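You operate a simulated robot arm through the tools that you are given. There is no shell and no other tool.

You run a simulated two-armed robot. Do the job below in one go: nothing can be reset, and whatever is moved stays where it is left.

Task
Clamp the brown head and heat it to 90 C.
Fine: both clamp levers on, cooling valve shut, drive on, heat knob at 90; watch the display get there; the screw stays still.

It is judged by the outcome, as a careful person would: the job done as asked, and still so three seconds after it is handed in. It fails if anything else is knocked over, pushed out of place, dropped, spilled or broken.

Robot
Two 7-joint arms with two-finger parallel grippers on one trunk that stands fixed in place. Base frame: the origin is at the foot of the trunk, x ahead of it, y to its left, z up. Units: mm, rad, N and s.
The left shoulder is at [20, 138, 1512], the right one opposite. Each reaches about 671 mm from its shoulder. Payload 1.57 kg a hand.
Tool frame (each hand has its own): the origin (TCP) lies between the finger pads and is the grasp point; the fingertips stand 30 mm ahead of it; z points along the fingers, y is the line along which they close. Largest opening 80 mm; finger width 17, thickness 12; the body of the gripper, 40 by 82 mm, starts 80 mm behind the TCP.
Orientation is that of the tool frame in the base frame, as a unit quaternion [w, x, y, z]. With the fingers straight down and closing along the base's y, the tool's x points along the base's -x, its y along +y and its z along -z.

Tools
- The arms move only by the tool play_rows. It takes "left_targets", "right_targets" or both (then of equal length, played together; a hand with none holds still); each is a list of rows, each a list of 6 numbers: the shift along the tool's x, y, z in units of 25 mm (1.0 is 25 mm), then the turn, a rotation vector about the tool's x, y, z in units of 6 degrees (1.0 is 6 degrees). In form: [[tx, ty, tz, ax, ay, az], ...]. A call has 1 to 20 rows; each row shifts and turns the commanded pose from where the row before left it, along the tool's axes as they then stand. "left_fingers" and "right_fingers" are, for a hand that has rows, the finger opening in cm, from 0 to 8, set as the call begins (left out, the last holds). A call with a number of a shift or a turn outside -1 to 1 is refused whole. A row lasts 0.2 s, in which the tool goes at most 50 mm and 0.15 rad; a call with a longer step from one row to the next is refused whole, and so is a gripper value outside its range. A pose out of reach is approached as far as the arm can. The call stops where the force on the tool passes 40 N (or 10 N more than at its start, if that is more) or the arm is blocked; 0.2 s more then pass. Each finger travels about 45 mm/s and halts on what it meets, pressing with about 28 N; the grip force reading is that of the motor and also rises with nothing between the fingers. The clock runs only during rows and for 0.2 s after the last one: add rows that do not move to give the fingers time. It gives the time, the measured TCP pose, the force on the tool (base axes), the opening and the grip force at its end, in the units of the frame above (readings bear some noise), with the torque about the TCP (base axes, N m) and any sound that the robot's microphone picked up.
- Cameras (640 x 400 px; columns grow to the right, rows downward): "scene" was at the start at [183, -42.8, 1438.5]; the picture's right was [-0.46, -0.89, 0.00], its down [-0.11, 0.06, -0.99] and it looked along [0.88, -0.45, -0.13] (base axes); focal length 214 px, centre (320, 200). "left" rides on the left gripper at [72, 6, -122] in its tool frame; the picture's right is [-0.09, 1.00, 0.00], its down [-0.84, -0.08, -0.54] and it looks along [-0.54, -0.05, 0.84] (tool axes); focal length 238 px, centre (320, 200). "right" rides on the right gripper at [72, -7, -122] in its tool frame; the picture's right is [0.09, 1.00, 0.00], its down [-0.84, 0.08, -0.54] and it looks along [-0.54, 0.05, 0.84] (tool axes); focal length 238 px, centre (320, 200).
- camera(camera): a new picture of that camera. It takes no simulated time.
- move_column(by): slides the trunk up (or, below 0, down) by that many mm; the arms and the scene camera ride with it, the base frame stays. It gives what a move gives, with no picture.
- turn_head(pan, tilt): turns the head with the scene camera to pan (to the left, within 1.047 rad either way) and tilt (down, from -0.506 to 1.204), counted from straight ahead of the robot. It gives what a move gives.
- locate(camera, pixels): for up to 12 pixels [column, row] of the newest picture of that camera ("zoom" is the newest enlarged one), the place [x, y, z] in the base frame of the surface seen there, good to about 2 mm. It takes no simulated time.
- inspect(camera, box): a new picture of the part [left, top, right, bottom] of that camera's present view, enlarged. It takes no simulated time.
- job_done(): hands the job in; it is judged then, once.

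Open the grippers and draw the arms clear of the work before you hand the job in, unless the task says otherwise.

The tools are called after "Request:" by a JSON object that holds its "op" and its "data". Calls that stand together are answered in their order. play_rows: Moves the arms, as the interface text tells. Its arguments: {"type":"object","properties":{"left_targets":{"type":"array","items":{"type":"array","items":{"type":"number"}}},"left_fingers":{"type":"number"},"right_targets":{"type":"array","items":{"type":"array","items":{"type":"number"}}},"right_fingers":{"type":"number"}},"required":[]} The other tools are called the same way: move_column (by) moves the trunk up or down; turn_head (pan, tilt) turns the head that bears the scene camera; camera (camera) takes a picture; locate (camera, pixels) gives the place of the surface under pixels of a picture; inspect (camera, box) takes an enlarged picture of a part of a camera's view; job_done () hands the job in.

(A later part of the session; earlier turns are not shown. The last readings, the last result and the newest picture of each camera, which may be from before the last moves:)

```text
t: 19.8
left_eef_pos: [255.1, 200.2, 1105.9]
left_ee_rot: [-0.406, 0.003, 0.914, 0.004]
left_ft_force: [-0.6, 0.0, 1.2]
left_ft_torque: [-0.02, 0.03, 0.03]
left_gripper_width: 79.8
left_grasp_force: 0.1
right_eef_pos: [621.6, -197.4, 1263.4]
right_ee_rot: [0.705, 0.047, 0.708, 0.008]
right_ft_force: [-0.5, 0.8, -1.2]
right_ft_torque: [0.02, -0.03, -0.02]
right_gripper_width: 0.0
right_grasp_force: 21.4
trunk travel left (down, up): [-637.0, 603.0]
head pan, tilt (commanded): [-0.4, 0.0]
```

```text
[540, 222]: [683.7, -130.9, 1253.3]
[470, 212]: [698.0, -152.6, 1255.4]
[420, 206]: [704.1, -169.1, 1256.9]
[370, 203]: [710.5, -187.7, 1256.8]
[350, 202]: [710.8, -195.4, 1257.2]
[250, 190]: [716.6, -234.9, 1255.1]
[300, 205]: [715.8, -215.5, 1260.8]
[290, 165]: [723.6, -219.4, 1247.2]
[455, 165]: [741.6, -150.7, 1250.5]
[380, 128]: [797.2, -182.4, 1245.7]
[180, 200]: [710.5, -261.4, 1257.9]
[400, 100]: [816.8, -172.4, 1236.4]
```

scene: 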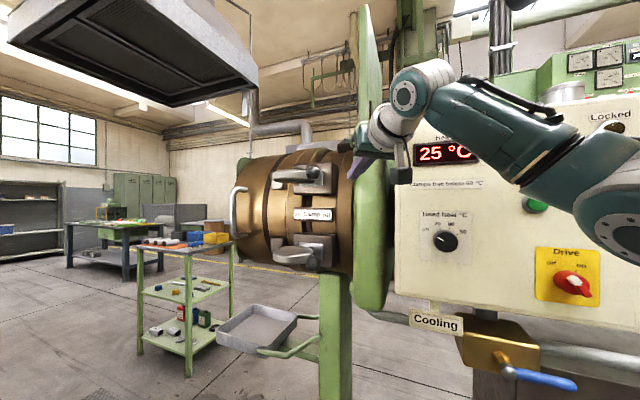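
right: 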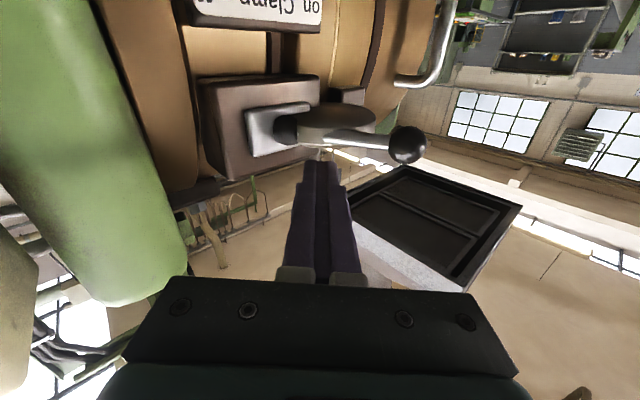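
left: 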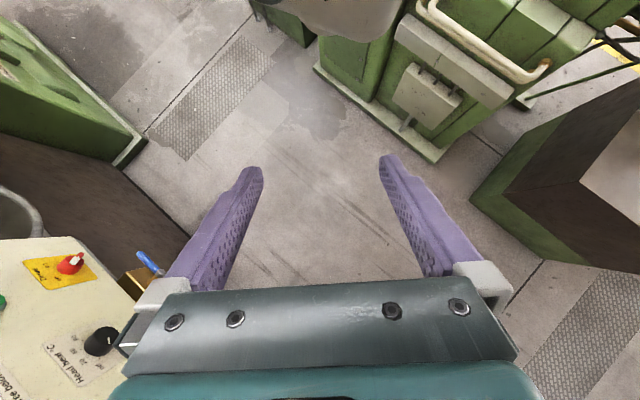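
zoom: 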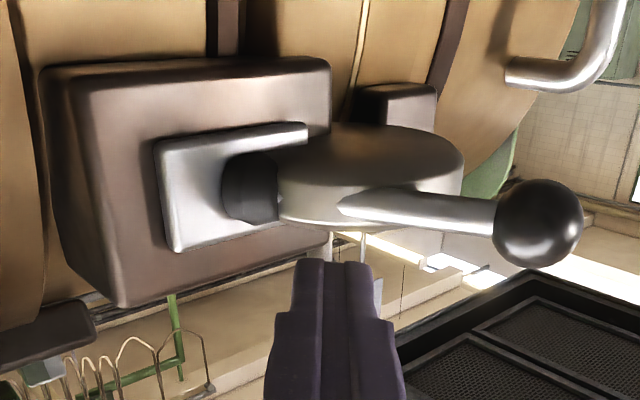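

The disc turns with the lever about a pivot near (733,-242); the lever has swung about 55° so far. I bring the level fingertips behind the rod just inside the ball (y≈-150) and push straight forward in small steps.

Request:
{"op": "play_rows", "data": {"right_targets": [[0.145, 0.965, 0.31, 0, 0, 0], [0.145, 0.965, 0.31, 0, 0, 0], [0, 0.02, 0.5, 0, 0, 0], [0, 0.02, 0.5, 0, 0, 0]]}}

Request:
{"op": "camera", "data": {"camera": "right"}}

Request:
{"op": "inspect", "data": {"camera": "scene", "box": [250, 130, 410, 240]}}

```text
t: 20.8
left_eef_pos: [255.5, 200.9, 1104.8]
left_ee_rot: [-0.405, 0.003, 0.914, 0.003]
left_ft_force: [0.3, -0.1, 0.8]
left_ft_torque: [0.0, 0.01, -0.01]
left_gripper_width: 80.0
left_grasp_force: 0.1
right_eef_pos: [665.6, -152.0, 1258.2]
right_ee_rot: [0.705, 0.046, 0.708, 0.008]
right_ft_force: [-3.3, -2.4, 0.7]
right_ft_torque: [-0.04, 0.02, -0.07]
right_gripper_width: 0.0
right_grasp_force: 21.1
trunk travel left (down, up): [-637.0, 603.0]
head pan, tilt (commanded): [-0.4, 0.0]
```

```text
taken
```

right: 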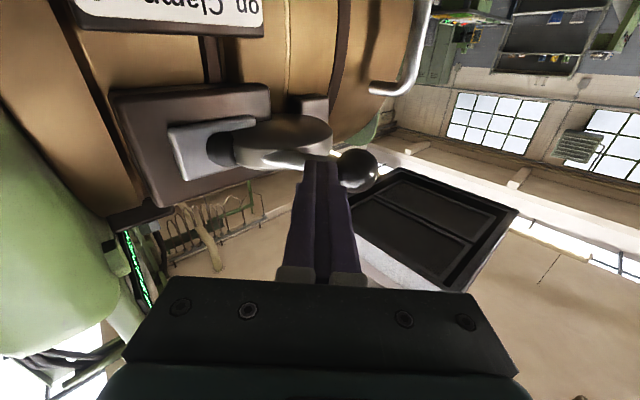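

```text
3.64 times, centred on (330, 185) of scene
```

zoom: 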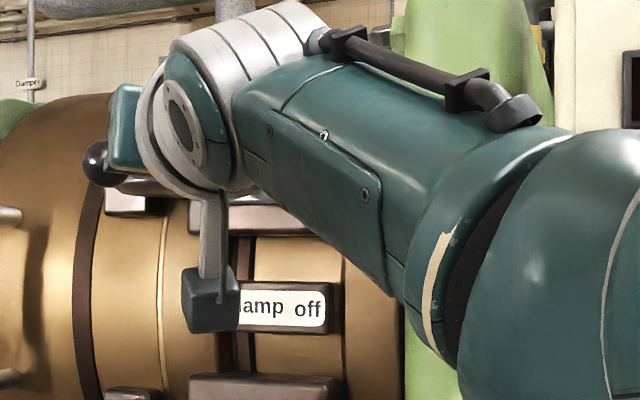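

A light contact force (-3.3 N) appears as the tip touches the rod. I continue forward in small steps.

Request:
{"op": "play_rows", "data": {"right_targets": [[-0.05, 0.02, 0.3, 0, 0, 0], [-0.05, 0.02, 0.3, 0, 0, 0]]}}

Request:
{"op": "inspect", "data": {"camera": "right", "box": [180, 50, 450, 220]}}

```text
t: 21.2
left_eef_pos: [251.1, 200.3, 1104.1]
left_ee_rot: [-0.407, 0.004, 0.913, 0.004]
left_ft_force: [0.4, 0.3, -0.6]
left_ft_torque: [-0.01, 0.01, 0.0]
left_gripper_width: 80.2
left_grasp_force: 0.0
right_eef_pos: [669.1, -151.7, 1257.3]
right_ee_rot: [0.704, 0.046, 0.709, 0.008]
right_ft_force: [-43.4, -5.2, -2.1]
right_ft_torque: [-0.02, -0.02, 0.23]
right_gripper_width: 0.0
right_grasp_force: 21.2
trunk travel left (down, up): [-637.0, 603.0]
head pan, tilt (commanded): [-0.4, 0.0]
stopped in row 2 (right hand): the force on the tool passed its limit at 50 N (the readings are from after the stop); the commanded pose is now the measured one
```

```text
2.35 times, centred on (315, 135) of right
```

zoom: 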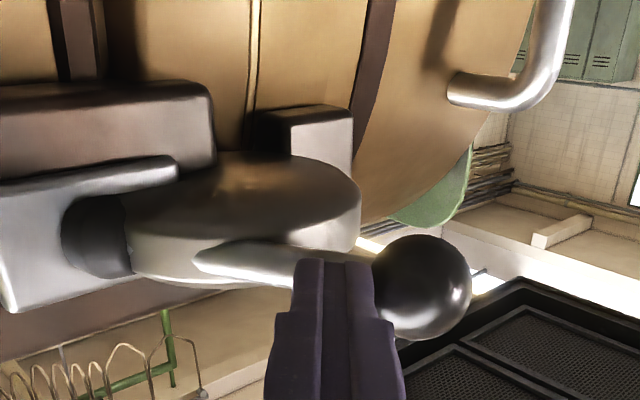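

The push met a hard stop (~45 N) with the cam against its catch, so the upper lever is at the "on" end. I withdraw backward, then move right to clear both levers, and check that it stays.

Request:
{"op": "play_rows", "data": {"right_targets": [[0, -0.03, -0.8, 0, 0, 0], [0, -0.03, -0.8, 0, 0, 0], [0, -0.03, -0.8, 0, 0, 0], [-0.1, -0.88, -0.064, 0, 0, 0], [-0.1, -0.88, -0.064, 0, 0, 0], [-0.1, -0.88, -0.064, 0, 0, 0], [-0.1, -0.88, -0.064, 0, 0, 0], [-0.1, -0.88, -0.064, 0, 0, 0], [0, 0, 0, 0, 0, 0]]}}

Request:
{"op": "camera", "data": {"camera": "right"}}

Request:
{"op": "inspect", "data": {"camera": "scene", "box": [250, 130, 410, 240]}}

```text
t: 23.2
left_eef_pos: [256.5, 199.5, 1104.8]
left_ee_rot: [-0.405, 0.003, 0.914, 0.004]
left_ft_force: [-0.6, -0.3, 0.3]
left_ft_torque: [0.02, 0.0, -0.02]
left_gripper_width: 80.4
left_grasp_force: 0.1
right_eef_pos: [597.7, -258.6, 1266.8]
right_ee_rot: [0.706, 0.045, 0.707, 0.008]
right_ft_force: [0.0, 0.6, -0.2]
right_ft_torque: [-0.01, -0.02, 0.0]
right_gripper_width: 0.0
right_grasp_force: 21.5
trunk travel left (down, up): [-637.0, 603.0]
head pan, tilt (commanded): [-0.4, 0.0]
```

```text
taken
```

right: 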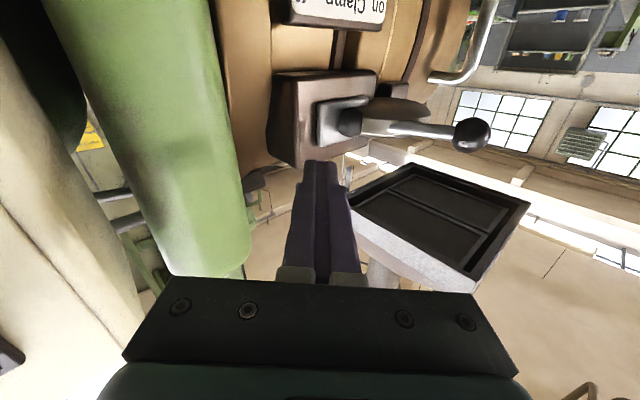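

```text
3.64 times, centred on (330, 185) of scene
```

zoom: 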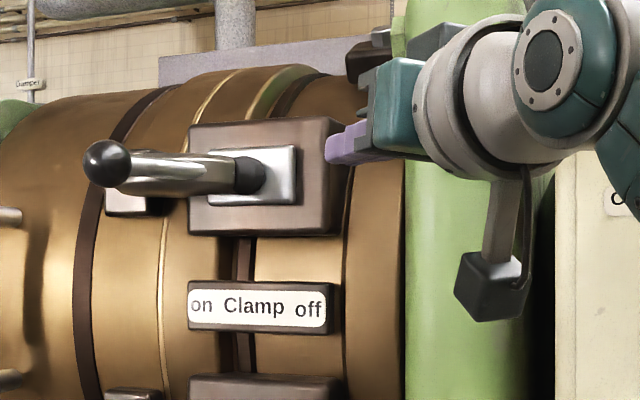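

The upper lever now points to "on" and stays there. I lower the trunk by 205 mm so the level hand comes beside the lower lever (z≈1060).

Request:
{"op": "move_column", "data": {"by": -205}}

Request:
{"op": "camera", "data": {"camera": "right"}}

Request:
{"op": "camera", "data": {"camera": "scene"}}

```text
t: 25.4
left_eef_pos: [256.3, 199.9, 898.9]
left_ee_rot: [-0.404, 0.004, 0.915, 0.004]
left_ft_force: [0.2, -0.2, -0.4]
left_ft_torque: [-0.01, 0.02, -0.02]
left_gripper_width: 79.9
left_grasp_force: 0.1
right_eef_pos: [598.0, -260.4, 1060.1]
right_ee_rot: [0.706, 0.047, 0.707, 0.008]
right_ft_force: [1.4, 0.9, 0.6]
right_ft_torque: [-0.02, 0.01, -0.01]
right_gripper_width: 0.0
right_grasp_force: 21.2
trunk travel left (down, up): [-432.0, 808.0]
head pan, tilt (commanded): [-0.4, 0.0]
```

```text
taken
```

right: 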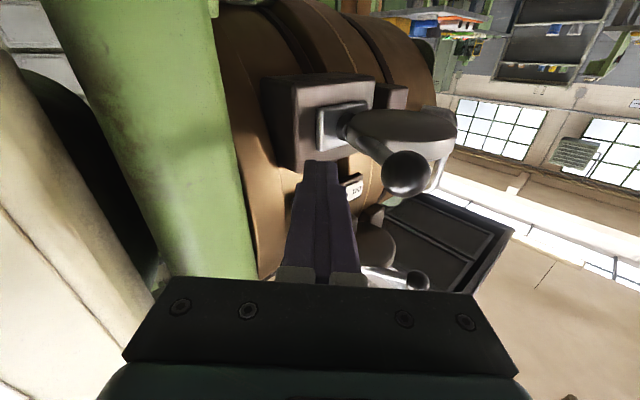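

```text
taken
```

scene: 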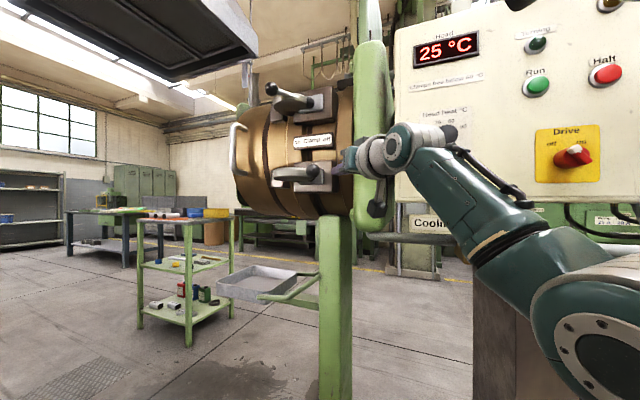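

Lower ball is at (408,172) in the right picture, tips are to its right at the same height. I check the elbow's distance from the valve handle, since the arm hides it.

Request:
{"op": "locate", "data": {"camera": "scene", "pixels": [[590, 320], [500, 240], [450, 190], [400, 150], [555, 275], [630, 270]]}}

Request:
{"op": "inspect", "data": {"camera": "scene", "box": [240, 130, 400, 230]}}

```text
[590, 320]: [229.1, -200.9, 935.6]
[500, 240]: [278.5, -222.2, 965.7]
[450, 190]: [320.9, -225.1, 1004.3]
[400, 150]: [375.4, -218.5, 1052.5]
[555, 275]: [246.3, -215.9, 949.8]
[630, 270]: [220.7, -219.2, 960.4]
```

```text
4.00 times, centred on (320, 180) of scene
```

zoom: 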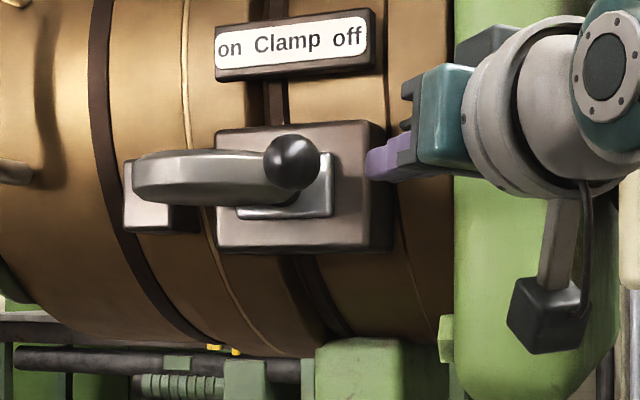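

The elbow is far from the valve and the tips point just right of the lower ball (zoom (291,162)). I push the lower lever left along its arc.

Request:
{"op": "play_rows", "data": {"right_targets": [[0.03, 0.44, 0.86, 0, 0, 0], [0.06, 0.72, -0.04, 0, 0, 0], [0.05, 0.6, 0.24, 0, 0, 0], [0.05, 0.6, 0.24, 0, 0, 0], [0.035, 0.43, 0.4, 0, 0, 0], [0.035, 0.43, 0.4, 0, 0, 0]]}}

Request:
{"op": "inspect", "data": {"camera": "scene", "box": [240, 130, 400, 230]}}

Request:
{"op": "camera", "data": {"camera": "right"}}

```text
t: 26.8
left_eef_pos: [256.4, 200.4, 899.7]
left_ee_rot: [-0.404, 0.003, 0.915, 0.004]
left_ft_force: [-0.4, 0.0, 0.0]
left_ft_torque: [0.01, 0.02, -0.01]
left_gripper_width: 80.1
left_grasp_force: 0.0
right_eef_pos: [654.6, -183.2, 1060.8]
right_ee_rot: [0.706, 0.046, 0.706, 0.007]
right_ft_force: [0.1, -0.7, 0.1]
right_ft_torque: [0.01, 0.01, -0.03]
right_gripper_width: 0.0
right_grasp_force: 21.5
trunk travel left (down, up): [-432.0, 808.0]
head pan, tilt (commanded): [-0.4, 0.0]
```

```text
4.00 times, centred on (320, 180) of scene
```

zoom: 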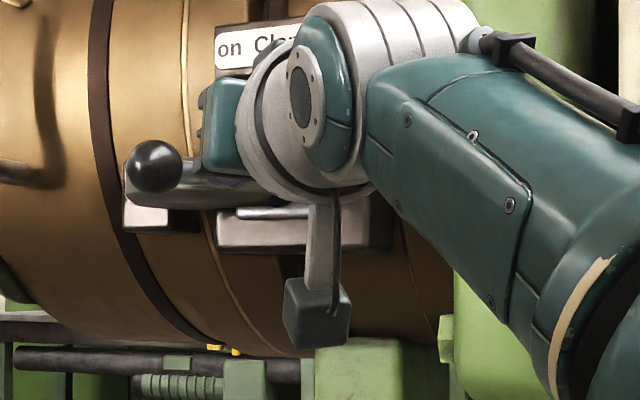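

```text
taken
```

right: 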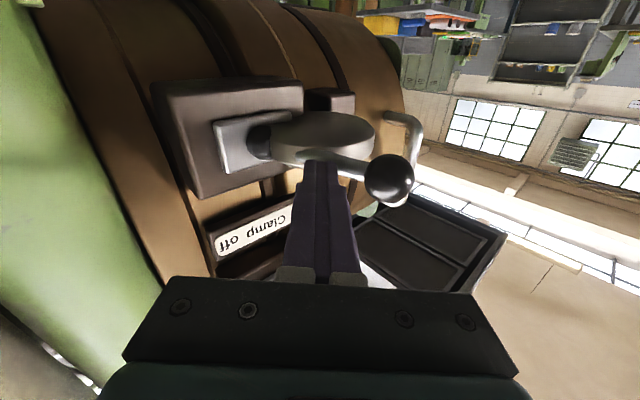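

The lower lever swings with the fingers. I go on along the arc in small steps until the hard stop.

Request:
{"op": "play_rows", "data": {"right_targets": [[0.01, 0.2, 0.29, 0, 0, 0], [0.01, 0.2, 0.29, 0, 0, 0], [0, 0.1, 0.2, 0, 0, 0], [0, 0.1, 0.2, 0, 0, 0]]}}

Request:
{"op": "camera", "data": {"camera": "right"}}

```text
t: 27.9
left_eef_pos: [249.0, 199.9, 897.5]
left_ee_rot: [-0.408, 0.005, 0.913, 0.005]
left_ft_force: [0.8, 0.7, 0.1]
left_ft_torque: [-0.03, -0.04, -0.01]
left_gripper_width: 79.9
left_grasp_force: 0.1
right_eef_pos: [673.0, -170.8, 1059.4]
right_ee_rot: [0.706, 0.048, 0.707, 0.005]
right_ft_force: [-40.7, -4.4, -1.3]
right_ft_torque: [-0.01, 0.05, 0.23]
right_gripper_width: 0.0
right_grasp_force: 21.5
trunk travel left (down, up): [-432.0, 808.0]
head pan, tilt (commanded): [-0.4, 0.0]
stopped in row 4 (right hand): the force on the tool passed its limit at 43 N (the readings are from after the stop); the commanded pose is now the measured one
```

```text
taken
```

right: 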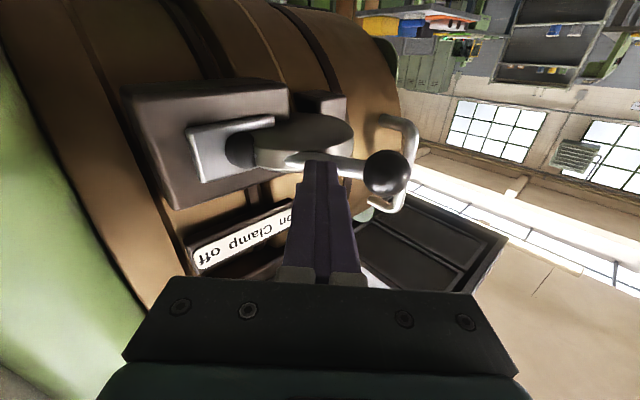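

The lower lever also hit its stop (~41 N). I withdraw backward and take a look at both levers and the valve.

Request:
{"op": "play_rows", "data": {"right_targets": [[0, -0.03, -0.8, 0, 0, 0], [0, -0.03, -0.8, 0, 0, 0], [0, -0.03, -0.8, 0, 0, 0], [0, -0.03, -0.6, 0, 0, 0]]}}

Request:
{"op": "camera", "data": {"camera": "scene"}}

Request:
{"op": "camera", "data": {"camera": "right"}}

```text
t: 28.9
left_eef_pos: [255.5, 199.2, 899.1]
left_ee_rot: [-0.405, 0.004, 0.914, 0.004]
left_ft_force: [0.4, -0.8, 0.5]
left_ft_torque: [-0.01, 0.01, 0.0]
left_gripper_width: 80.1
left_grasp_force: 0.0
right_eef_pos: [603.6, -167.4, 1063.3]
right_ee_rot: [0.708, 0.047, 0.705, 0.007]
right_ft_force: [-0.2, 0.4, 0.4]
right_ft_torque: [-0.01, -0.02, 0.04]
right_gripper_width: 0.2
right_grasp_force: 21.5
trunk travel left (down, up): [-432.0, 808.0]
head pan, tilt (commanded): [-0.4, 0.0]
```

```text
taken
```

scene: 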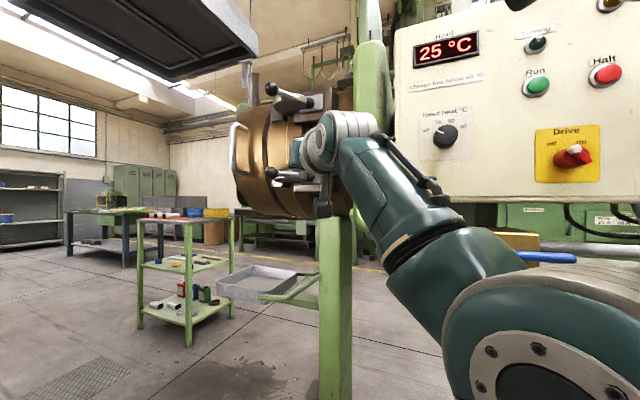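

```text
taken
```

right: 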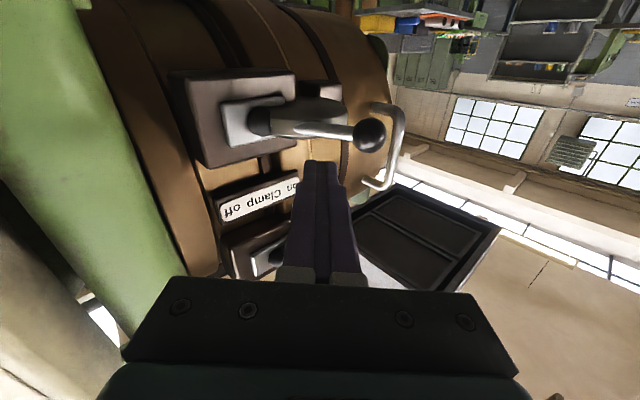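

Both levers now point left to "on". From this height the panel is seen nearly square, so I enlarge the heat knob and drive switch.

Request:
{"op": "inspect", "data": {"camera": "scene", "box": [405, 95, 490, 165]}}

Request:
{"op": "locate", "data": {"camera": "zoom", "pixels": [[320, 320], [320, 260], [250, 310], [390, 320], [150, 220], [470, 220]]}}

Request:
{"op": "inspect", "data": {"camera": "scene", "box": [525, 115, 615, 190]}}

Request:
{"op": "locate", "data": {"camera": "zoom", "pixels": [[320, 200], [380, 270], [250, 270], [150, 150], [430, 150], [350, 260]]}}

```text
5.71 times, centred on (448, 130) of scene
```

zoom: 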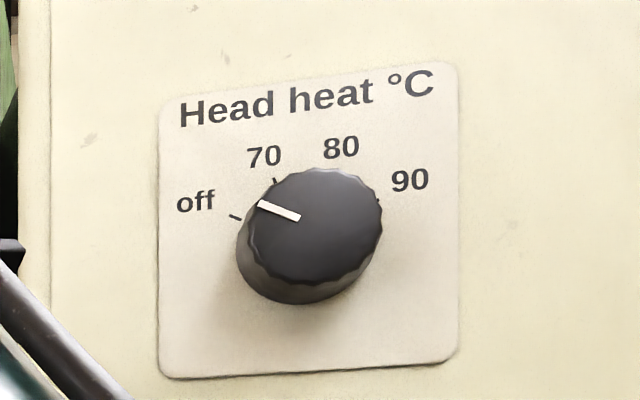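

```text
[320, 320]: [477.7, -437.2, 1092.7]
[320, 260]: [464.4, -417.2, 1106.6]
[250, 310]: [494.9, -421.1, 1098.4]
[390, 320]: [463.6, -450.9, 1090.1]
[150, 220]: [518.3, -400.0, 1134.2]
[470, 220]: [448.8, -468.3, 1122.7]
```

```text
5.33 times, centred on (570, 152) of scene
```

zoom: 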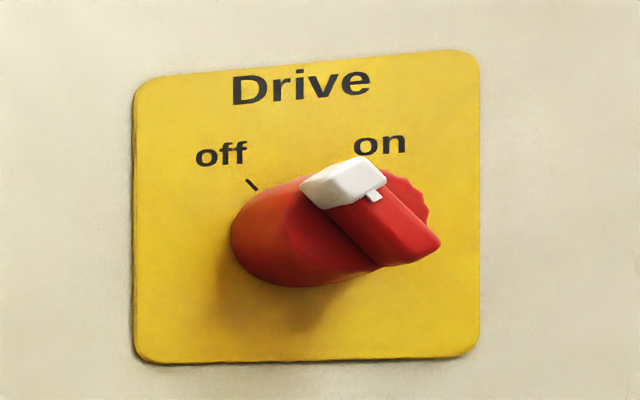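

```text
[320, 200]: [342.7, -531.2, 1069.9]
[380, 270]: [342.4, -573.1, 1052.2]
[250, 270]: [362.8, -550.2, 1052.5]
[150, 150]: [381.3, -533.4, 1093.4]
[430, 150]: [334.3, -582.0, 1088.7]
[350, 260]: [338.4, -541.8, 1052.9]
```

Heat knob pointer is at "off" (about -67° from top; 90 is about +67°), drive switch points to "off" (-45°). Next is the valve: I raise the trunk 130 mm so the arm can later work below shoulder height.

Request:
{"op": "move_column", "data": {"by": 130}}

Request:
{"op": "play_rows", "data": {"right_targets": [[0.8, -0.86, -0.045, 1, 0, 0], [0.8, -0.86, -0.045, 1, 0, 0], [0.8, -0.86, -0.045, 1, 0, 0], [0.8, -0.86, -0.045, 1, 0, 0], [0.8, -0.86, -0.045, 1, 0, 0], [0.8, -0.86, -0.045, 1, 0, 0], [0.8, -0.86, -0.045, 1, 0, 0]]}}

Request:
{"op": "camera", "data": {"camera": "scene"}}

```text
t: 30.5
left_eef_pos: [254.5, 200.7, 1028.8]
left_ee_rot: [-0.405, 0.003, 0.914, 0.004]
left_ft_force: [-0.1, 0.7, 0.3]
left_ft_torque: [-0.01, -0.01, -0.02]
left_gripper_width: 79.8
left_grasp_force: 0.1
right_eef_pos: [605.0, -167.4, 1194.3]
right_ee_rot: [0.708, 0.048, 0.705, 0.006]
right_ft_force: [-0.2, -0.3, 0.9]
right_ft_torque: [-0.03, 0.01, 0.01]
right_gripper_width: 0.1
right_grasp_force: 21.0
trunk travel left (down, up): [-562.0, 678.0]
head pan, tilt (commanded): [-0.4, 0.0]
```

```text
t: 32.1
left_eef_pos: [255.8, 199.9, 1030.2]
left_ee_rot: [-0.406, 0.003, 0.914, 0.004]
left_ft_force: [0.0, -0.6, 0.1]
left_ft_torque: [0.01, -0.01, 0.01]
left_gripper_width: 80.0
left_grasp_force: 0.0
right_eef_pos: [544.2, -291.7, 1041.9]
right_ee_rot: [0.644, 0.299, 0.659, -0.247]
right_ft_force: [-0.4, -1.1, 0.3]
right_ft_torque: [-0.02, -0.01, 0.0]
right_gripper_width: 0.0
right_grasp_force: 21.4
trunk travel left (down, up): [-562.0, 678.0]
head pan, tilt (commanded): [-0.4, 0.0]
```

```text
taken
```

scene: 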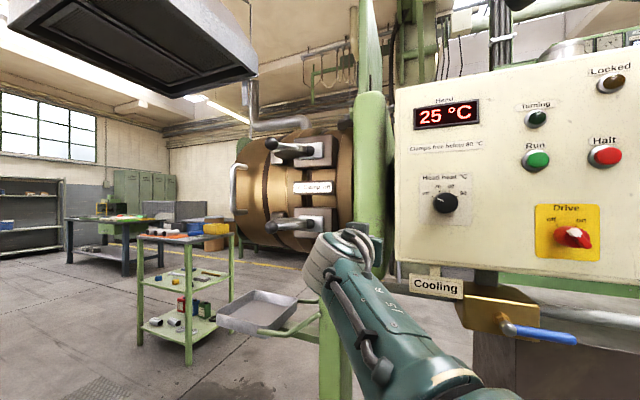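

The hand now points square to the panel. The valve is visible: cap at (508,329), blue handle end at (575,340). I measure it again from here.

Request:
{"op": "locate", "data": {"camera": "scene", "pixels": [[508, 329], [525, 333], [545, 336], [560, 338], [573, 341], [500, 318], [480, 310], [530, 315], [600, 318], [545, 300], [545, 331], [436, 288]]}}

Request:
{"op": "inspect", "data": {"camera": "scene", "box": [450, 270, 610, 370]}}

```text
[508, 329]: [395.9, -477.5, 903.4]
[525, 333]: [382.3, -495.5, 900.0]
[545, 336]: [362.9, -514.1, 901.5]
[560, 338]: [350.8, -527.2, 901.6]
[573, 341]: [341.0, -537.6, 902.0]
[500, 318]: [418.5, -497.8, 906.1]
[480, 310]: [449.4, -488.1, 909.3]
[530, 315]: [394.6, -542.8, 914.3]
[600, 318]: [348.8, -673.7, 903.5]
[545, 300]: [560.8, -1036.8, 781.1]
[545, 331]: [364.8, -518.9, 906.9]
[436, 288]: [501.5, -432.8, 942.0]
```

```text
4.00 times, centred on (530, 320) of scene
```

zoom: 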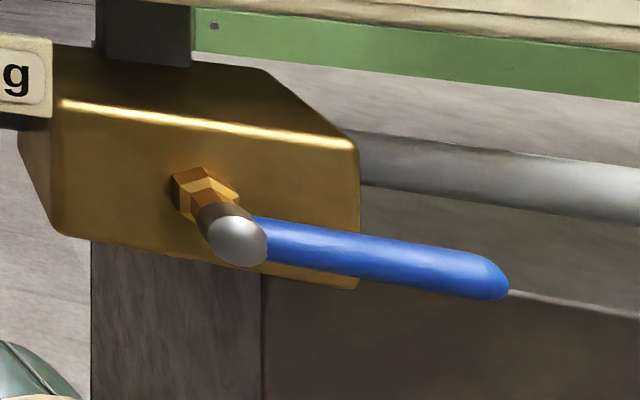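

Handle runs from the stem (a≈58) to its end near (341,-538,902), along the pipe — open. I lower the hand and slide it along the panel to sit above the handle's outer end, staying clear of the sign and panel.

Request:
{"op": "play_rows", "data": {"right_targets": [[0.8, -0.3, 0.06, 0, 0, 0], [0.8, -0.3, 0.06, 0, 0, 0], [0.8, -0.3, 0.06, 0, 0, 0], [0.8, -0.3, 0.06, 0, 0, 0], [0, -0.92, 0.03, 0, 0, 0], [0, -0.92, 0.03, 0, 0, 0], [0, -0.92, 0.03, 0, 0, 0], [0, -0.92, 0.03, 0, 0, 0], [0, -0.92, 0.03, 0, 0, 0], [0, -0.92, 0.03, 0, 0, 0]]}}

Request:
{"op": "turn_head", "data": {"pan": -0.75, "tilt": 0.3}}

Request:
{"op": "camera", "data": {"camera": "scene"}}

Request:
{"op": "camera", "data": {"camera": "right"}}

```text
t: 34.3
left_eef_pos: [255.9, 200.3, 1030.7]
left_ee_rot: [-0.405, 0.005, 0.914, 0.005]
left_ft_force: [-0.9, 0.3, 0.7]
left_ft_torque: [-0.01, 0.01, -0.03]
left_gripper_width: 79.7
left_grasp_force: 0.0
right_eef_pos: [432.7, -410.9, 953.5]
right_ee_rot: [0.644, 0.297, 0.66, -0.247]
right_ft_force: [0.5, 0.0, 0.5]
right_ft_torque: [0.01, -0.02, -0.02]
right_gripper_width: 0.0
right_grasp_force: 21.4
trunk travel left (down, up): [-562.0, 678.0]
head pan, tilt (commanded): [-0.4, 0.0]
```

```text
t: 35.1
left_eef_pos: [256.2, 199.6, 1029.0]
left_ee_rot: [-0.405, 0.003, 0.914, 0.004]
left_ft_force: [-0.6, 0.8, 1.1]
left_ft_torque: [0.02, -0.01, -0.01]
left_gripper_width: 80.2
left_grasp_force: 0.0
right_eef_pos: [432.9, -411.6, 953.7]
right_ee_rot: [0.645, 0.297, 0.661, -0.245]
right_ft_force: [-0.5, -0.7, -0.1]
right_ft_torque: [0.0, 0.02, 0.02]
right_gripper_width: 0.0
right_grasp_force: 21.6
trunk travel left (down, up): [-562.0, 678.0]
head pan, tilt (commanded): [-0.75, 0.3]
```

```text
taken
```

scene: 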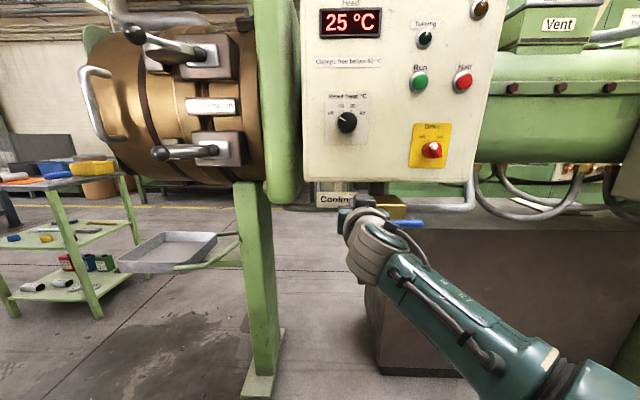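

```text
taken
```

right: 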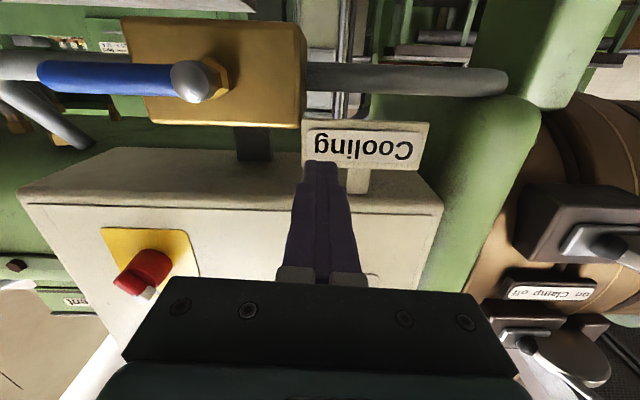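

The right camera (upside down) confirms the handle lies along the pipe. I continue sliding 140 mm to the right so the fingers stand above the handle's outer part.

Request:
{"op": "play_rows", "data": {"right_targets": [[0, -0.93, 0.05, 0, 0, 0], [0, -0.93, 0.05, 0, 0, 0], [0, -0.93, 0.05, 0, 0, 0], [0, -0.93, 0.05, 0, 0, 0], [0, -0.93, 0.05, 0, 0, 0], [0, -0.93, 0.05, 0, 0, 0], [0, 0, 0, 0, 0, 0]]}}

Request:
{"op": "camera", "data": {"camera": "right"}}

Request:
{"op": "inspect", "data": {"camera": "scene", "box": [320, 160, 500, 290]}}

```text
t: 36.7
left_eef_pos: [254.4, 201.3, 1029.5]
left_ee_rot: [-0.406, 0.003, 0.914, 0.004]
left_ft_force: [0.0, 0.3, 0.8]
left_ft_torque: [-0.03, -0.02, -0.03]
left_gripper_width: 80.0
left_grasp_force: 0.1
right_eef_pos: [338.0, -513.2, 946.5]
right_ee_rot: [0.644, 0.298, 0.66, -0.248]
right_ft_force: [0.0, -0.3, 1.4]
right_ft_torque: [-0.01, -0.01, 0.03]
right_gripper_width: 0.0
right_grasp_force: 21.3
trunk travel left (down, up): [-562.0, 678.0]
head pan, tilt (commanded): [-0.75, 0.3]
```

```text
taken
```

right: 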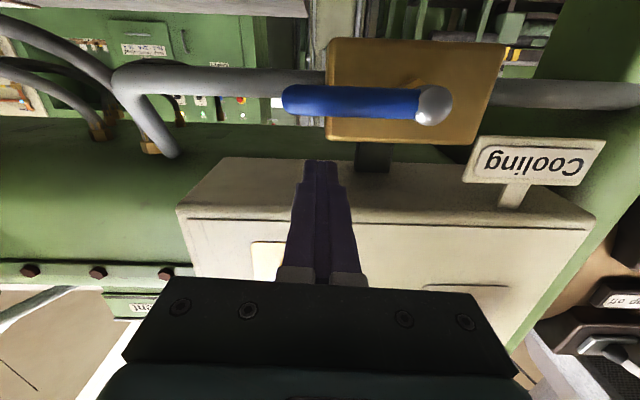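

```text
3.08 times, centred on (410, 225) of scene
```

zoom: 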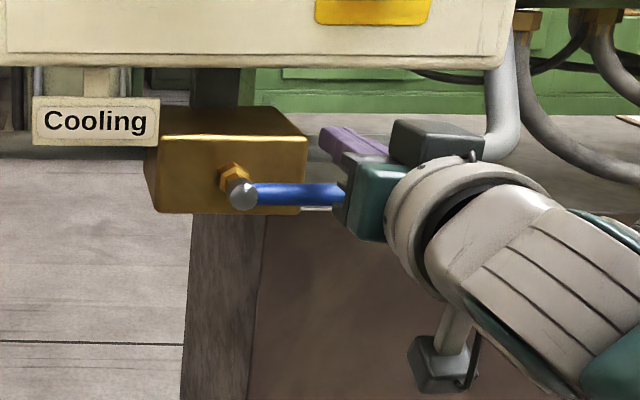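

Fingers are right above the handle (tips z≈945, handle top ≈911). I press down carefully to see whether the handle turns this way (clockwise).

Request:
{"op": "play_rows", "data": {"right_targets": [[0.5, -0.03, 0.02, 0, 0, 0], [0.4, -0.02, 0.02, 0, 0, 0], [0.36, -0.04, 0.02, 0, 0, 0], [0.36, -0.04, 0.02, 0, 0, 0], [0.36, -0.04, 0.02, 0, 0, 0]]}}

Request:
{"op": "camera", "data": {"camera": "right"}}

Request:
{"op": "inspect", "data": {"camera": "scene", "box": [320, 160, 500, 290]}}

```text
t: 37.8
left_eef_pos: [256.4, 199.6, 1029.1]
left_ee_rot: [-0.404, 0.005, 0.915, 0.004]
left_ft_force: [-0.6, 0.1, 0.4]
left_ft_torque: [0.03, -0.01, 0.0]
left_gripper_width: 80.1
left_grasp_force: 0.0
right_eef_pos: [342.0, -516.0, 917.1]
right_ee_rot: [0.657, 0.29, 0.649, -0.25]
right_ft_force: [-1.8, -0.8, 7.2]
right_ft_torque: [-0.11, -0.09, -0.08]
right_gripper_width: 0.0
right_grasp_force: 21.3
trunk travel left (down, up): [-562.0, 678.0]
head pan, tilt (commanded): [-0.75, 0.3]
stopped in row 5 (right hand): the force on the tool passed its limit at 66 N (the readings are from after the stop); the commanded pose is now the measured one
```

```text
taken
```

right: 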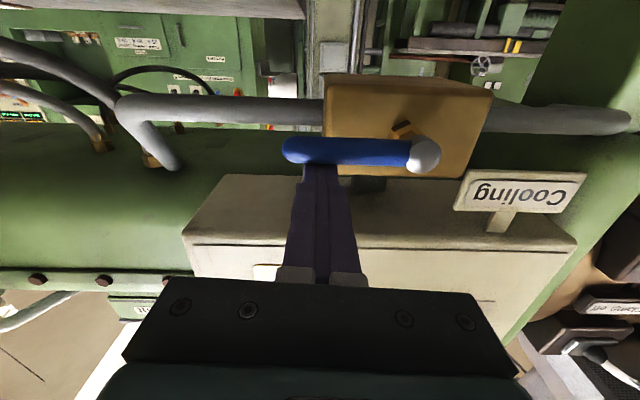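

```text
3.08 times, centred on (410, 225) of scene
```

zoom: 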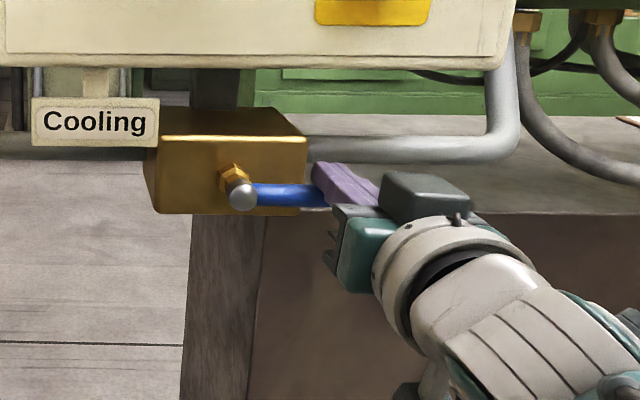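

The handle does not go down (hard stop), so it must swing up. I lift off, back out, go below the handle and come forward under it.

Request:
{"op": "play_rows", "data": {"right_targets": [[-0.5, 0, 0, 0, 0, 0], [0, 0, -0.9, 0, 0, 0], [0, 0, -0.9, 0, 0, 0], [0.82, 0, 0, 0, 0, 0], [0.82, 0, 0, 0, 0, 0], [0.82, 0, 0, 0, 0, 0], [0, 0, 0, 0, 0, 0]]}}

Request:
{"op": "camera", "data": {"camera": "right"}}

Request:
{"op": "inspect", "data": {"camera": "scene", "box": [320, 160, 500, 290]}}

```text
t: 39.4
left_eef_pos: [255.1, 199.8, 1029.1]
left_ee_rot: [-0.405, 0.003, 0.914, 0.004]
left_ft_force: [-0.4, 1.1, 0.6]
left_ft_torque: [0.04, 0.0, 0.01]
left_gripper_width: 79.9
left_grasp_force: 0.0
right_eef_pos: [311.2, -480.3, 865.9]
right_ee_rot: [0.656, 0.291, 0.651, -0.247]
right_ft_force: [0.6, 0.2, -0.5]
right_ft_torque: [0.05, 0.0, 0.05]
right_gripper_width: 0.0
right_grasp_force: 21.2
trunk travel left (down, up): [-562.0, 678.0]
head pan, tilt (commanded): [-0.75, 0.3]
```

```text
taken
```

right: 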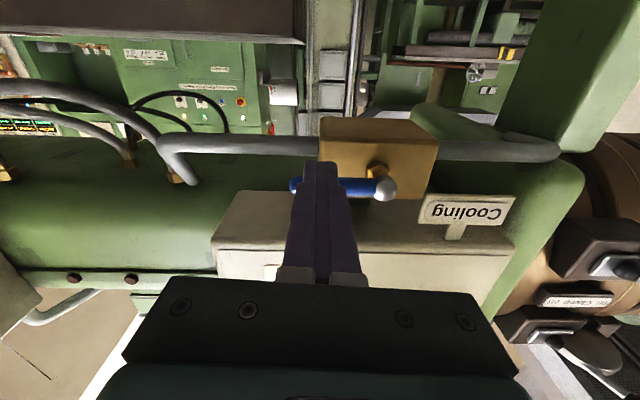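

```text
3.08 times, centred on (410, 225) of scene
```

zoom: 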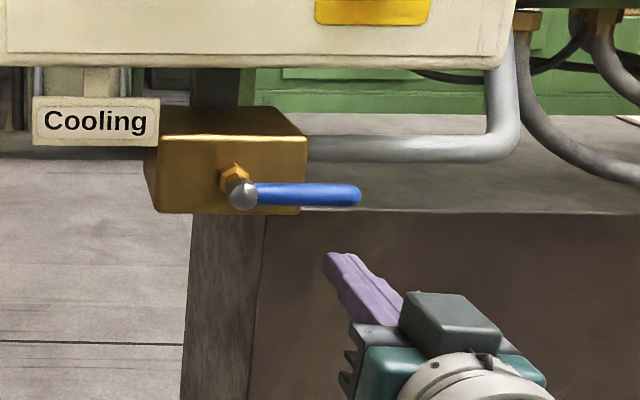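

Fingers are now below and in front of the handle. I move forward under it and lift, watching the force.

Request:
{"op": "play_rows", "data": {"right_targets": [[0, 0, 0.92, 0, 0, 0], [0, 0, 0.92, 0, 0, 0], [-0.57, -0.1, 0, 0, 0, 0], [-0.4, 0, 0, 0, 0, 0], [-0.4, 0, 0, 0, 0, 0]]}}

Request:
{"op": "inspect", "data": {"camera": "scene", "box": [320, 160, 500, 290]}}

```text
t: 40.6
left_eef_pos: [256.0, 201.5, 1029.9]
left_ee_rot: [-0.405, 0.004, 0.914, 0.005]
left_ft_force: [-0.5, -0.7, 0.5]
left_ft_torque: [0.0, 0.0, 0.0]
left_gripper_width: 80.1
left_grasp_force: 0.1
right_eef_pos: [341.4, -515.0, 898.9]
right_ee_rot: [0.656, 0.291, 0.651, -0.247]
right_ft_force: [-0.2, -1.2, -0.6]
right_ft_torque: [0.01, 0.01, 0.01]
right_gripper_width: 0.1
right_grasp_force: 21.4
trunk travel left (down, up): [-562.0, 678.0]
head pan, tilt (commanded): [-0.75, 0.3]
```

```text
3.08 times, centred on (410, 225) of scene
```

zoom: 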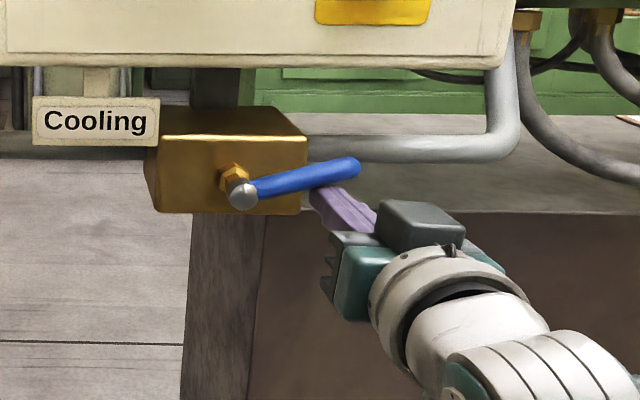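

The handle turns upward freely. I continue the arc toward vertical.

Request:
{"op": "play_rows", "data": {"right_targets": [[-0.67, -0.06, 0, 0, 0, 0], [-0.62, 0.3, 0, 0, 0, 0], [-0.61, 0.4, 0, 0, 0, 0], [-0.4, 0.5, 0, 0, 0, 0], [-0.3, 0.5, 0, 0, 0, 0]]}}

Request:
{"op": "inspect", "data": {"camera": "scene", "box": [320, 160, 500, 290]}}

Request:
{"op": "camera", "data": {"camera": "right"}}

```text
t: 41.8
left_eef_pos: [256.1, 200.0, 1030.3]
left_ee_rot: [-0.405, 0.004, 0.914, 0.004]
left_ft_force: [0.7, 0.6, 0.0]
left_ft_torque: [0.02, -0.01, 0.01]
left_gripper_width: 80.0
left_grasp_force: 0.1
right_eef_pos: [368.1, -491.1, 967.3]
right_ee_rot: [0.657, 0.288, 0.652, -0.247]
right_ft_force: [-0.4, 1.6, 0.1]
right_ft_torque: [-0.01, 0.04, -0.02]
right_gripper_width: 0.0
right_grasp_force: 20.9
trunk travel left (down, up): [-562.0, 678.0]
head pan, tilt (commanded): [-0.75, 0.3]
```

```text
3.08 times, centred on (410, 225) of scene
```

zoom: 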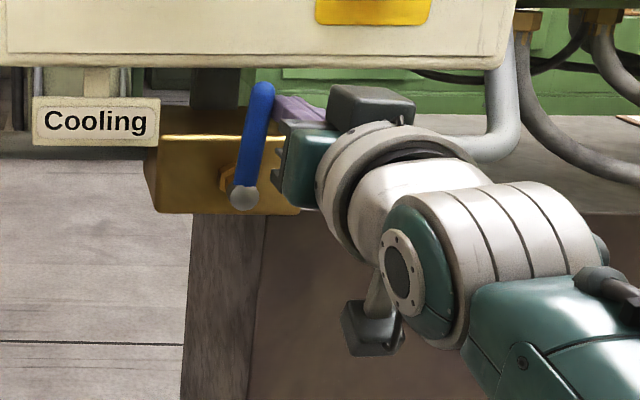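

```text
taken
```

right: 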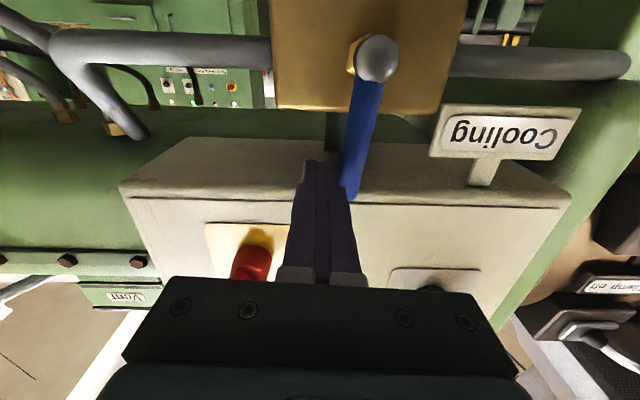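

The handle is nearly upright. I push a bit further left in small steps until its stop.

Request:
{"op": "play_rows", "data": {"right_targets": [[0, 0.25, 0, 0, 0, 0], [0, 0.2, 0, 0, 0, 0], [0, 0.2, 0, 0, 0, 0], [0, 0.2, 0, 0, 0, 0]]}}

Request:
{"op": "inspect", "data": {"camera": "scene", "box": [320, 160, 500, 290]}}

Request:
{"op": "camera", "data": {"camera": "right"}}

```text
t: 42.8
left_eef_pos: [251.7, 196.9, 1026.1]
left_ee_rot: [-0.407, 0.004, 0.913, 0.002]
left_ft_force: [-0.7, -0.5, -0.2]
left_ft_torque: [0.0, -0.01, 0.02]
left_gripper_width: 80.0
left_grasp_force: 0.1
right_eef_pos: [374.6, -482.2, 967.3]
right_ee_rot: [0.653, 0.29, 0.652, -0.254]
right_ft_force: [-29.3, -22.9, 0.4]
right_ft_torque: [-0.15, 0.19, -0.77]
right_gripper_width: 0.1
right_grasp_force: 21.1
trunk travel left (down, up): [-562.0, 678.0]
head pan, tilt (commanded): [-0.75, 0.3]
```

```text
3.08 times, centred on (410, 225) of scene
```

zoom: 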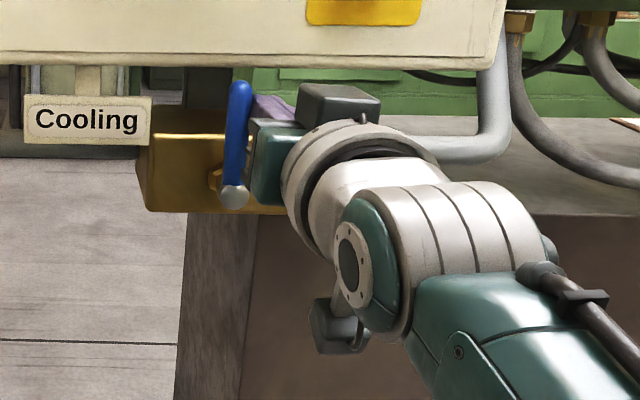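

```text
taken
```

right: 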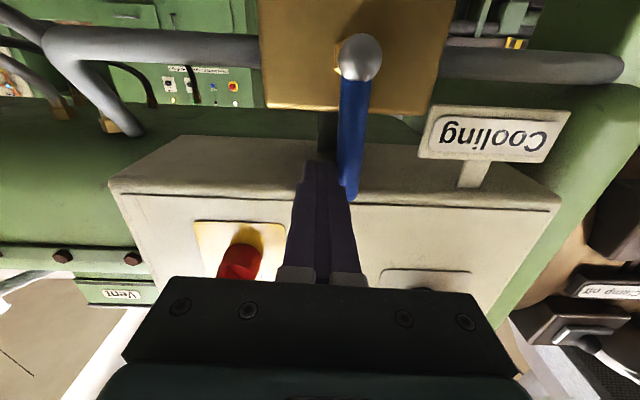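

A firm stop (~37 N) with the handle upright, square to the pipe: the valve is shut. I move off to the right, down a little and back out, clear of the handle.

Request:
{"op": "play_rows", "data": {"right_targets": [[0, -0.4, 0, 0, 0, 0], [0, -0.5, 0, 0, 0, 0], [0.9, 0, 0, 0, 0, 0], [0.9, 0, 0, 0, 0, 0], [0.9, 0, 0, 0, 0, 0], [0, 0, -0.7, 0, 0, 0], [0, 0, -0.7, 0, 0, 0], [0, 0, -0.7, 0, 0, 0], [0, 0, 0, 0, 0, 0]]}}

Request:
{"op": "camera", "data": {"camera": "scene"}}

Request:
{"op": "camera", "data": {"camera": "right"}}

```text
t: 44.8
left_eef_pos: [255.8, 200.7, 1029.4]
left_ee_rot: [-0.405, 0.003, 0.914, 0.004]
left_ft_force: [-0.3, -0.1, 0.5]
left_ft_torque: [0.02, -0.03, -0.02]
left_gripper_width: 79.8
left_grasp_force: 0.0
right_eef_pos: [332.4, -451.4, 902.1]
right_ee_rot: [0.657, 0.289, 0.651, -0.248]
right_ft_force: [-0.4, 0.3, -0.4]
right_ft_torque: [-0.01, 0.0, 0.01]
right_gripper_width: 0.0
right_grasp_force: 21.4
trunk travel left (down, up): [-562.0, 678.0]
head pan, tilt (commanded): [-0.75, 0.3]
```

```text
taken
```

scene: 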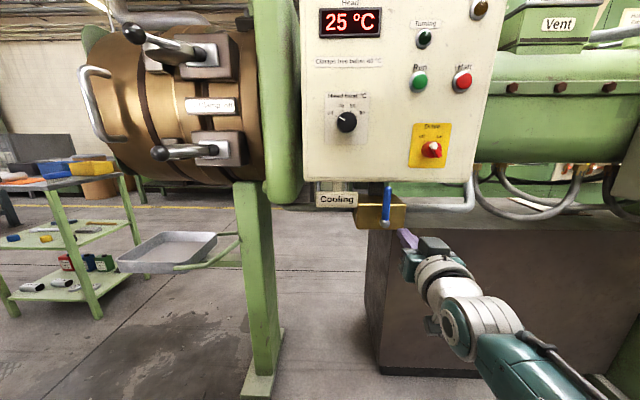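

```text
taken
```

right: 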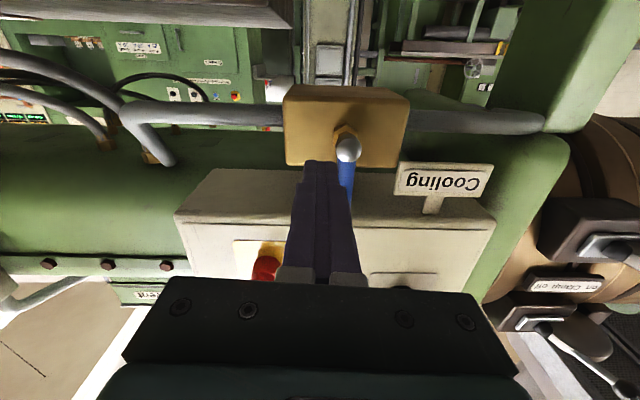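

The valve handle stands upright (387,203). Now I study the drive switch at (432,150) and knob at (347,121) closely from here.

Request:
{"op": "inspect", "data": {"camera": "scene", "box": [400, 115, 464, 175]}}

Request:
{"op": "locate", "data": {"camera": "zoom", "pixels": [[320, 200], [300, 190], [350, 170], [330, 150], [300, 260], [360, 260], [120, 100], [460, 100], [130, 340], [440, 340], [240, 160], [380, 150]]}}

Request:
{"op": "inspect", "data": {"camera": "scene", "box": [315, 85, 379, 150]}}

```text
6.67 times, centred on (432, 145) of scene
```

zoom: 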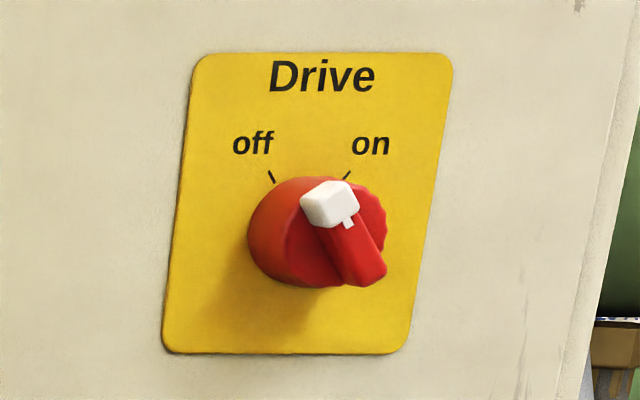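

```text
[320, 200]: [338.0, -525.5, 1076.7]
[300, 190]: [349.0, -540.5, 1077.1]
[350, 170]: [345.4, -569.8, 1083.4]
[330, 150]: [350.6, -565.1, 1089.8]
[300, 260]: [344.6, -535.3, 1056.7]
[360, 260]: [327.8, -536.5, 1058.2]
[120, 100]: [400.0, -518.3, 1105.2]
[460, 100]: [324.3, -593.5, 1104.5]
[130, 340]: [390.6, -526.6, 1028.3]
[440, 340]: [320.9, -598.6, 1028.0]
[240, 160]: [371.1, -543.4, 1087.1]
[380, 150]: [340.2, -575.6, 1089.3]
```

```text
6.15 times, centred on (347, 118) of scene
```

zoom: 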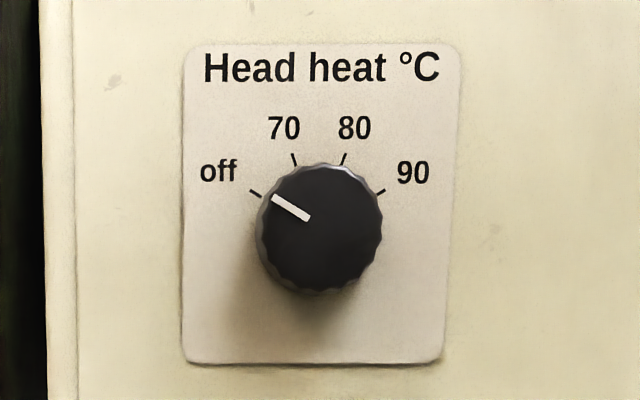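

The switch ticks are symmetric about a≈146 with the pointer (white end) at upper left = "off"; knob ticks sit at about ±67° and ±22°. I raise the trunk 150 mm to bring the hand to the switch's height.

Request:
{"op": "move_column", "data": {"by": 150}}

Request:
{"op": "turn_head", "data": {"pan": -0.85, "tilt": 0.45}}

Request:
{"op": "camera", "data": {"camera": "scene"}}

Request:
{"op": "camera", "data": {"camera": "right"}}

```text
t: 46.6
left_eef_pos: [255.2, 200.7, 1178.2]
left_ee_rot: [-0.405, 0.004, 0.914, 0.005]
left_ft_force: [0.2, -0.1, 0.0]
left_ft_torque: [0.01, 0.01, 0.03]
left_gripper_width: 80.2
left_grasp_force: 0.0
right_eef_pos: [332.8, -451.6, 1050.2]
right_ee_rot: [0.656, 0.29, 0.651, -0.248]
right_ft_force: [0.3, 0.5, -0.4]
right_ft_torque: [0.0, -0.02, 0.02]
right_gripper_width: 0.1
right_grasp_force: 21.2
trunk travel left (down, up): [-712.0, 528.0]
head pan, tilt (commanded): [-0.75, 0.3]
```

```text
t: 47.3
left_eef_pos: [255.6, 201.1, 1180.6]
left_ee_rot: [-0.405, 0.004, 0.914, 0.005]
left_ft_force: [0.8, -0.2, -0.9]
left_ft_torque: [-0.02, -0.02, -0.01]
left_gripper_width: 79.9
left_grasp_force: 0.1
right_eef_pos: [333.5, -451.0, 1050.6]
right_ee_rot: [0.656, 0.291, 0.651, -0.248]
right_ft_force: [0.2, -0.2, 0.6]
right_ft_torque: [0.01, -0.02, -0.01]
right_gripper_width: 0.1
right_grasp_force: 21.4
trunk travel left (down, up): [-712.0, 528.0]
head pan, tilt (commanded): [-0.85, 0.45]
```

```text
taken
```

scene: 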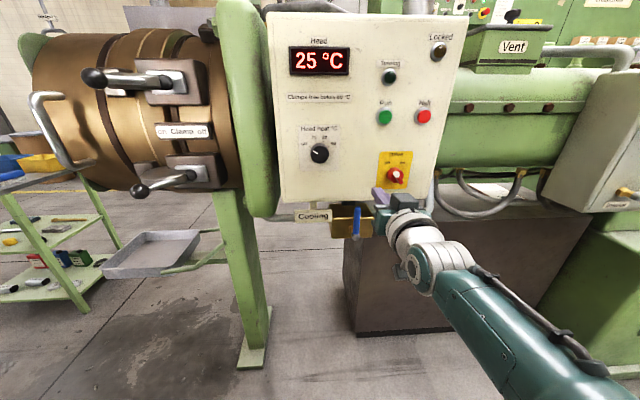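

```text
taken
```

right: 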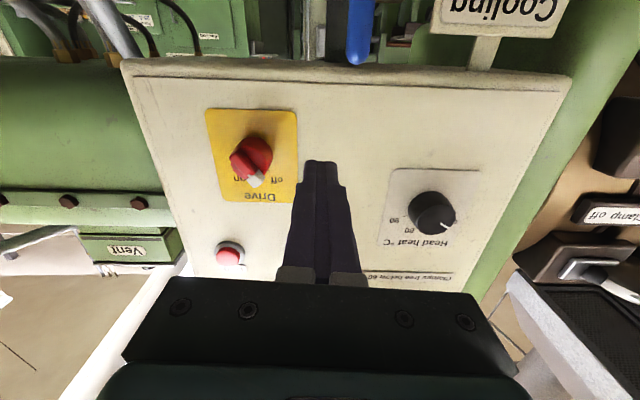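

The right camera sees the switch at (252,160) and the knob at (432,213). I enlarge the switch in that view and measure it.

Request:
{"op": "inspect", "data": {"camera": "right", "box": [200, 100, 310, 210]}}

Request:
{"op": "locate", "data": {"camera": "zoom", "pixels": [[210, 240], [180, 200], [250, 190], [320, 170], [340, 300], [335, 270], [300, 220], [260, 220], [230, 175], [390, 250], [280, 100], [150, 100]]}}

```text
3.64 times, centred on (255, 155) of right
```

zoom: 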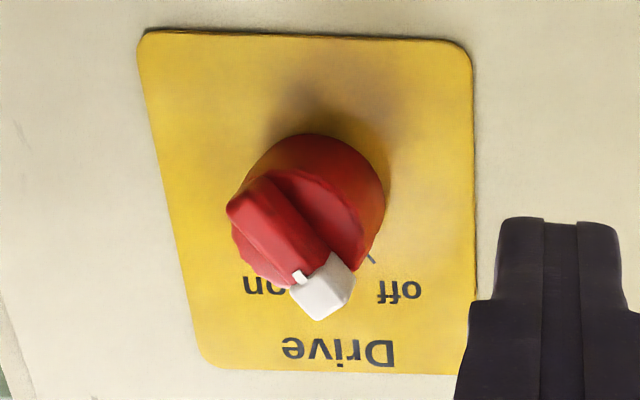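

```text
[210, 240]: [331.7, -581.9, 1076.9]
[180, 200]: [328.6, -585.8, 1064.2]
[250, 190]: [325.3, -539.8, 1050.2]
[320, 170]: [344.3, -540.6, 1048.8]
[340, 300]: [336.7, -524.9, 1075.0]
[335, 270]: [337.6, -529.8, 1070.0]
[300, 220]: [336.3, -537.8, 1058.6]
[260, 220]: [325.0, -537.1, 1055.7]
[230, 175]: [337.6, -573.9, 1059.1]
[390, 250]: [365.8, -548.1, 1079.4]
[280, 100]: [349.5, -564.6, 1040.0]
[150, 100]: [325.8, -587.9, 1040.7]
```

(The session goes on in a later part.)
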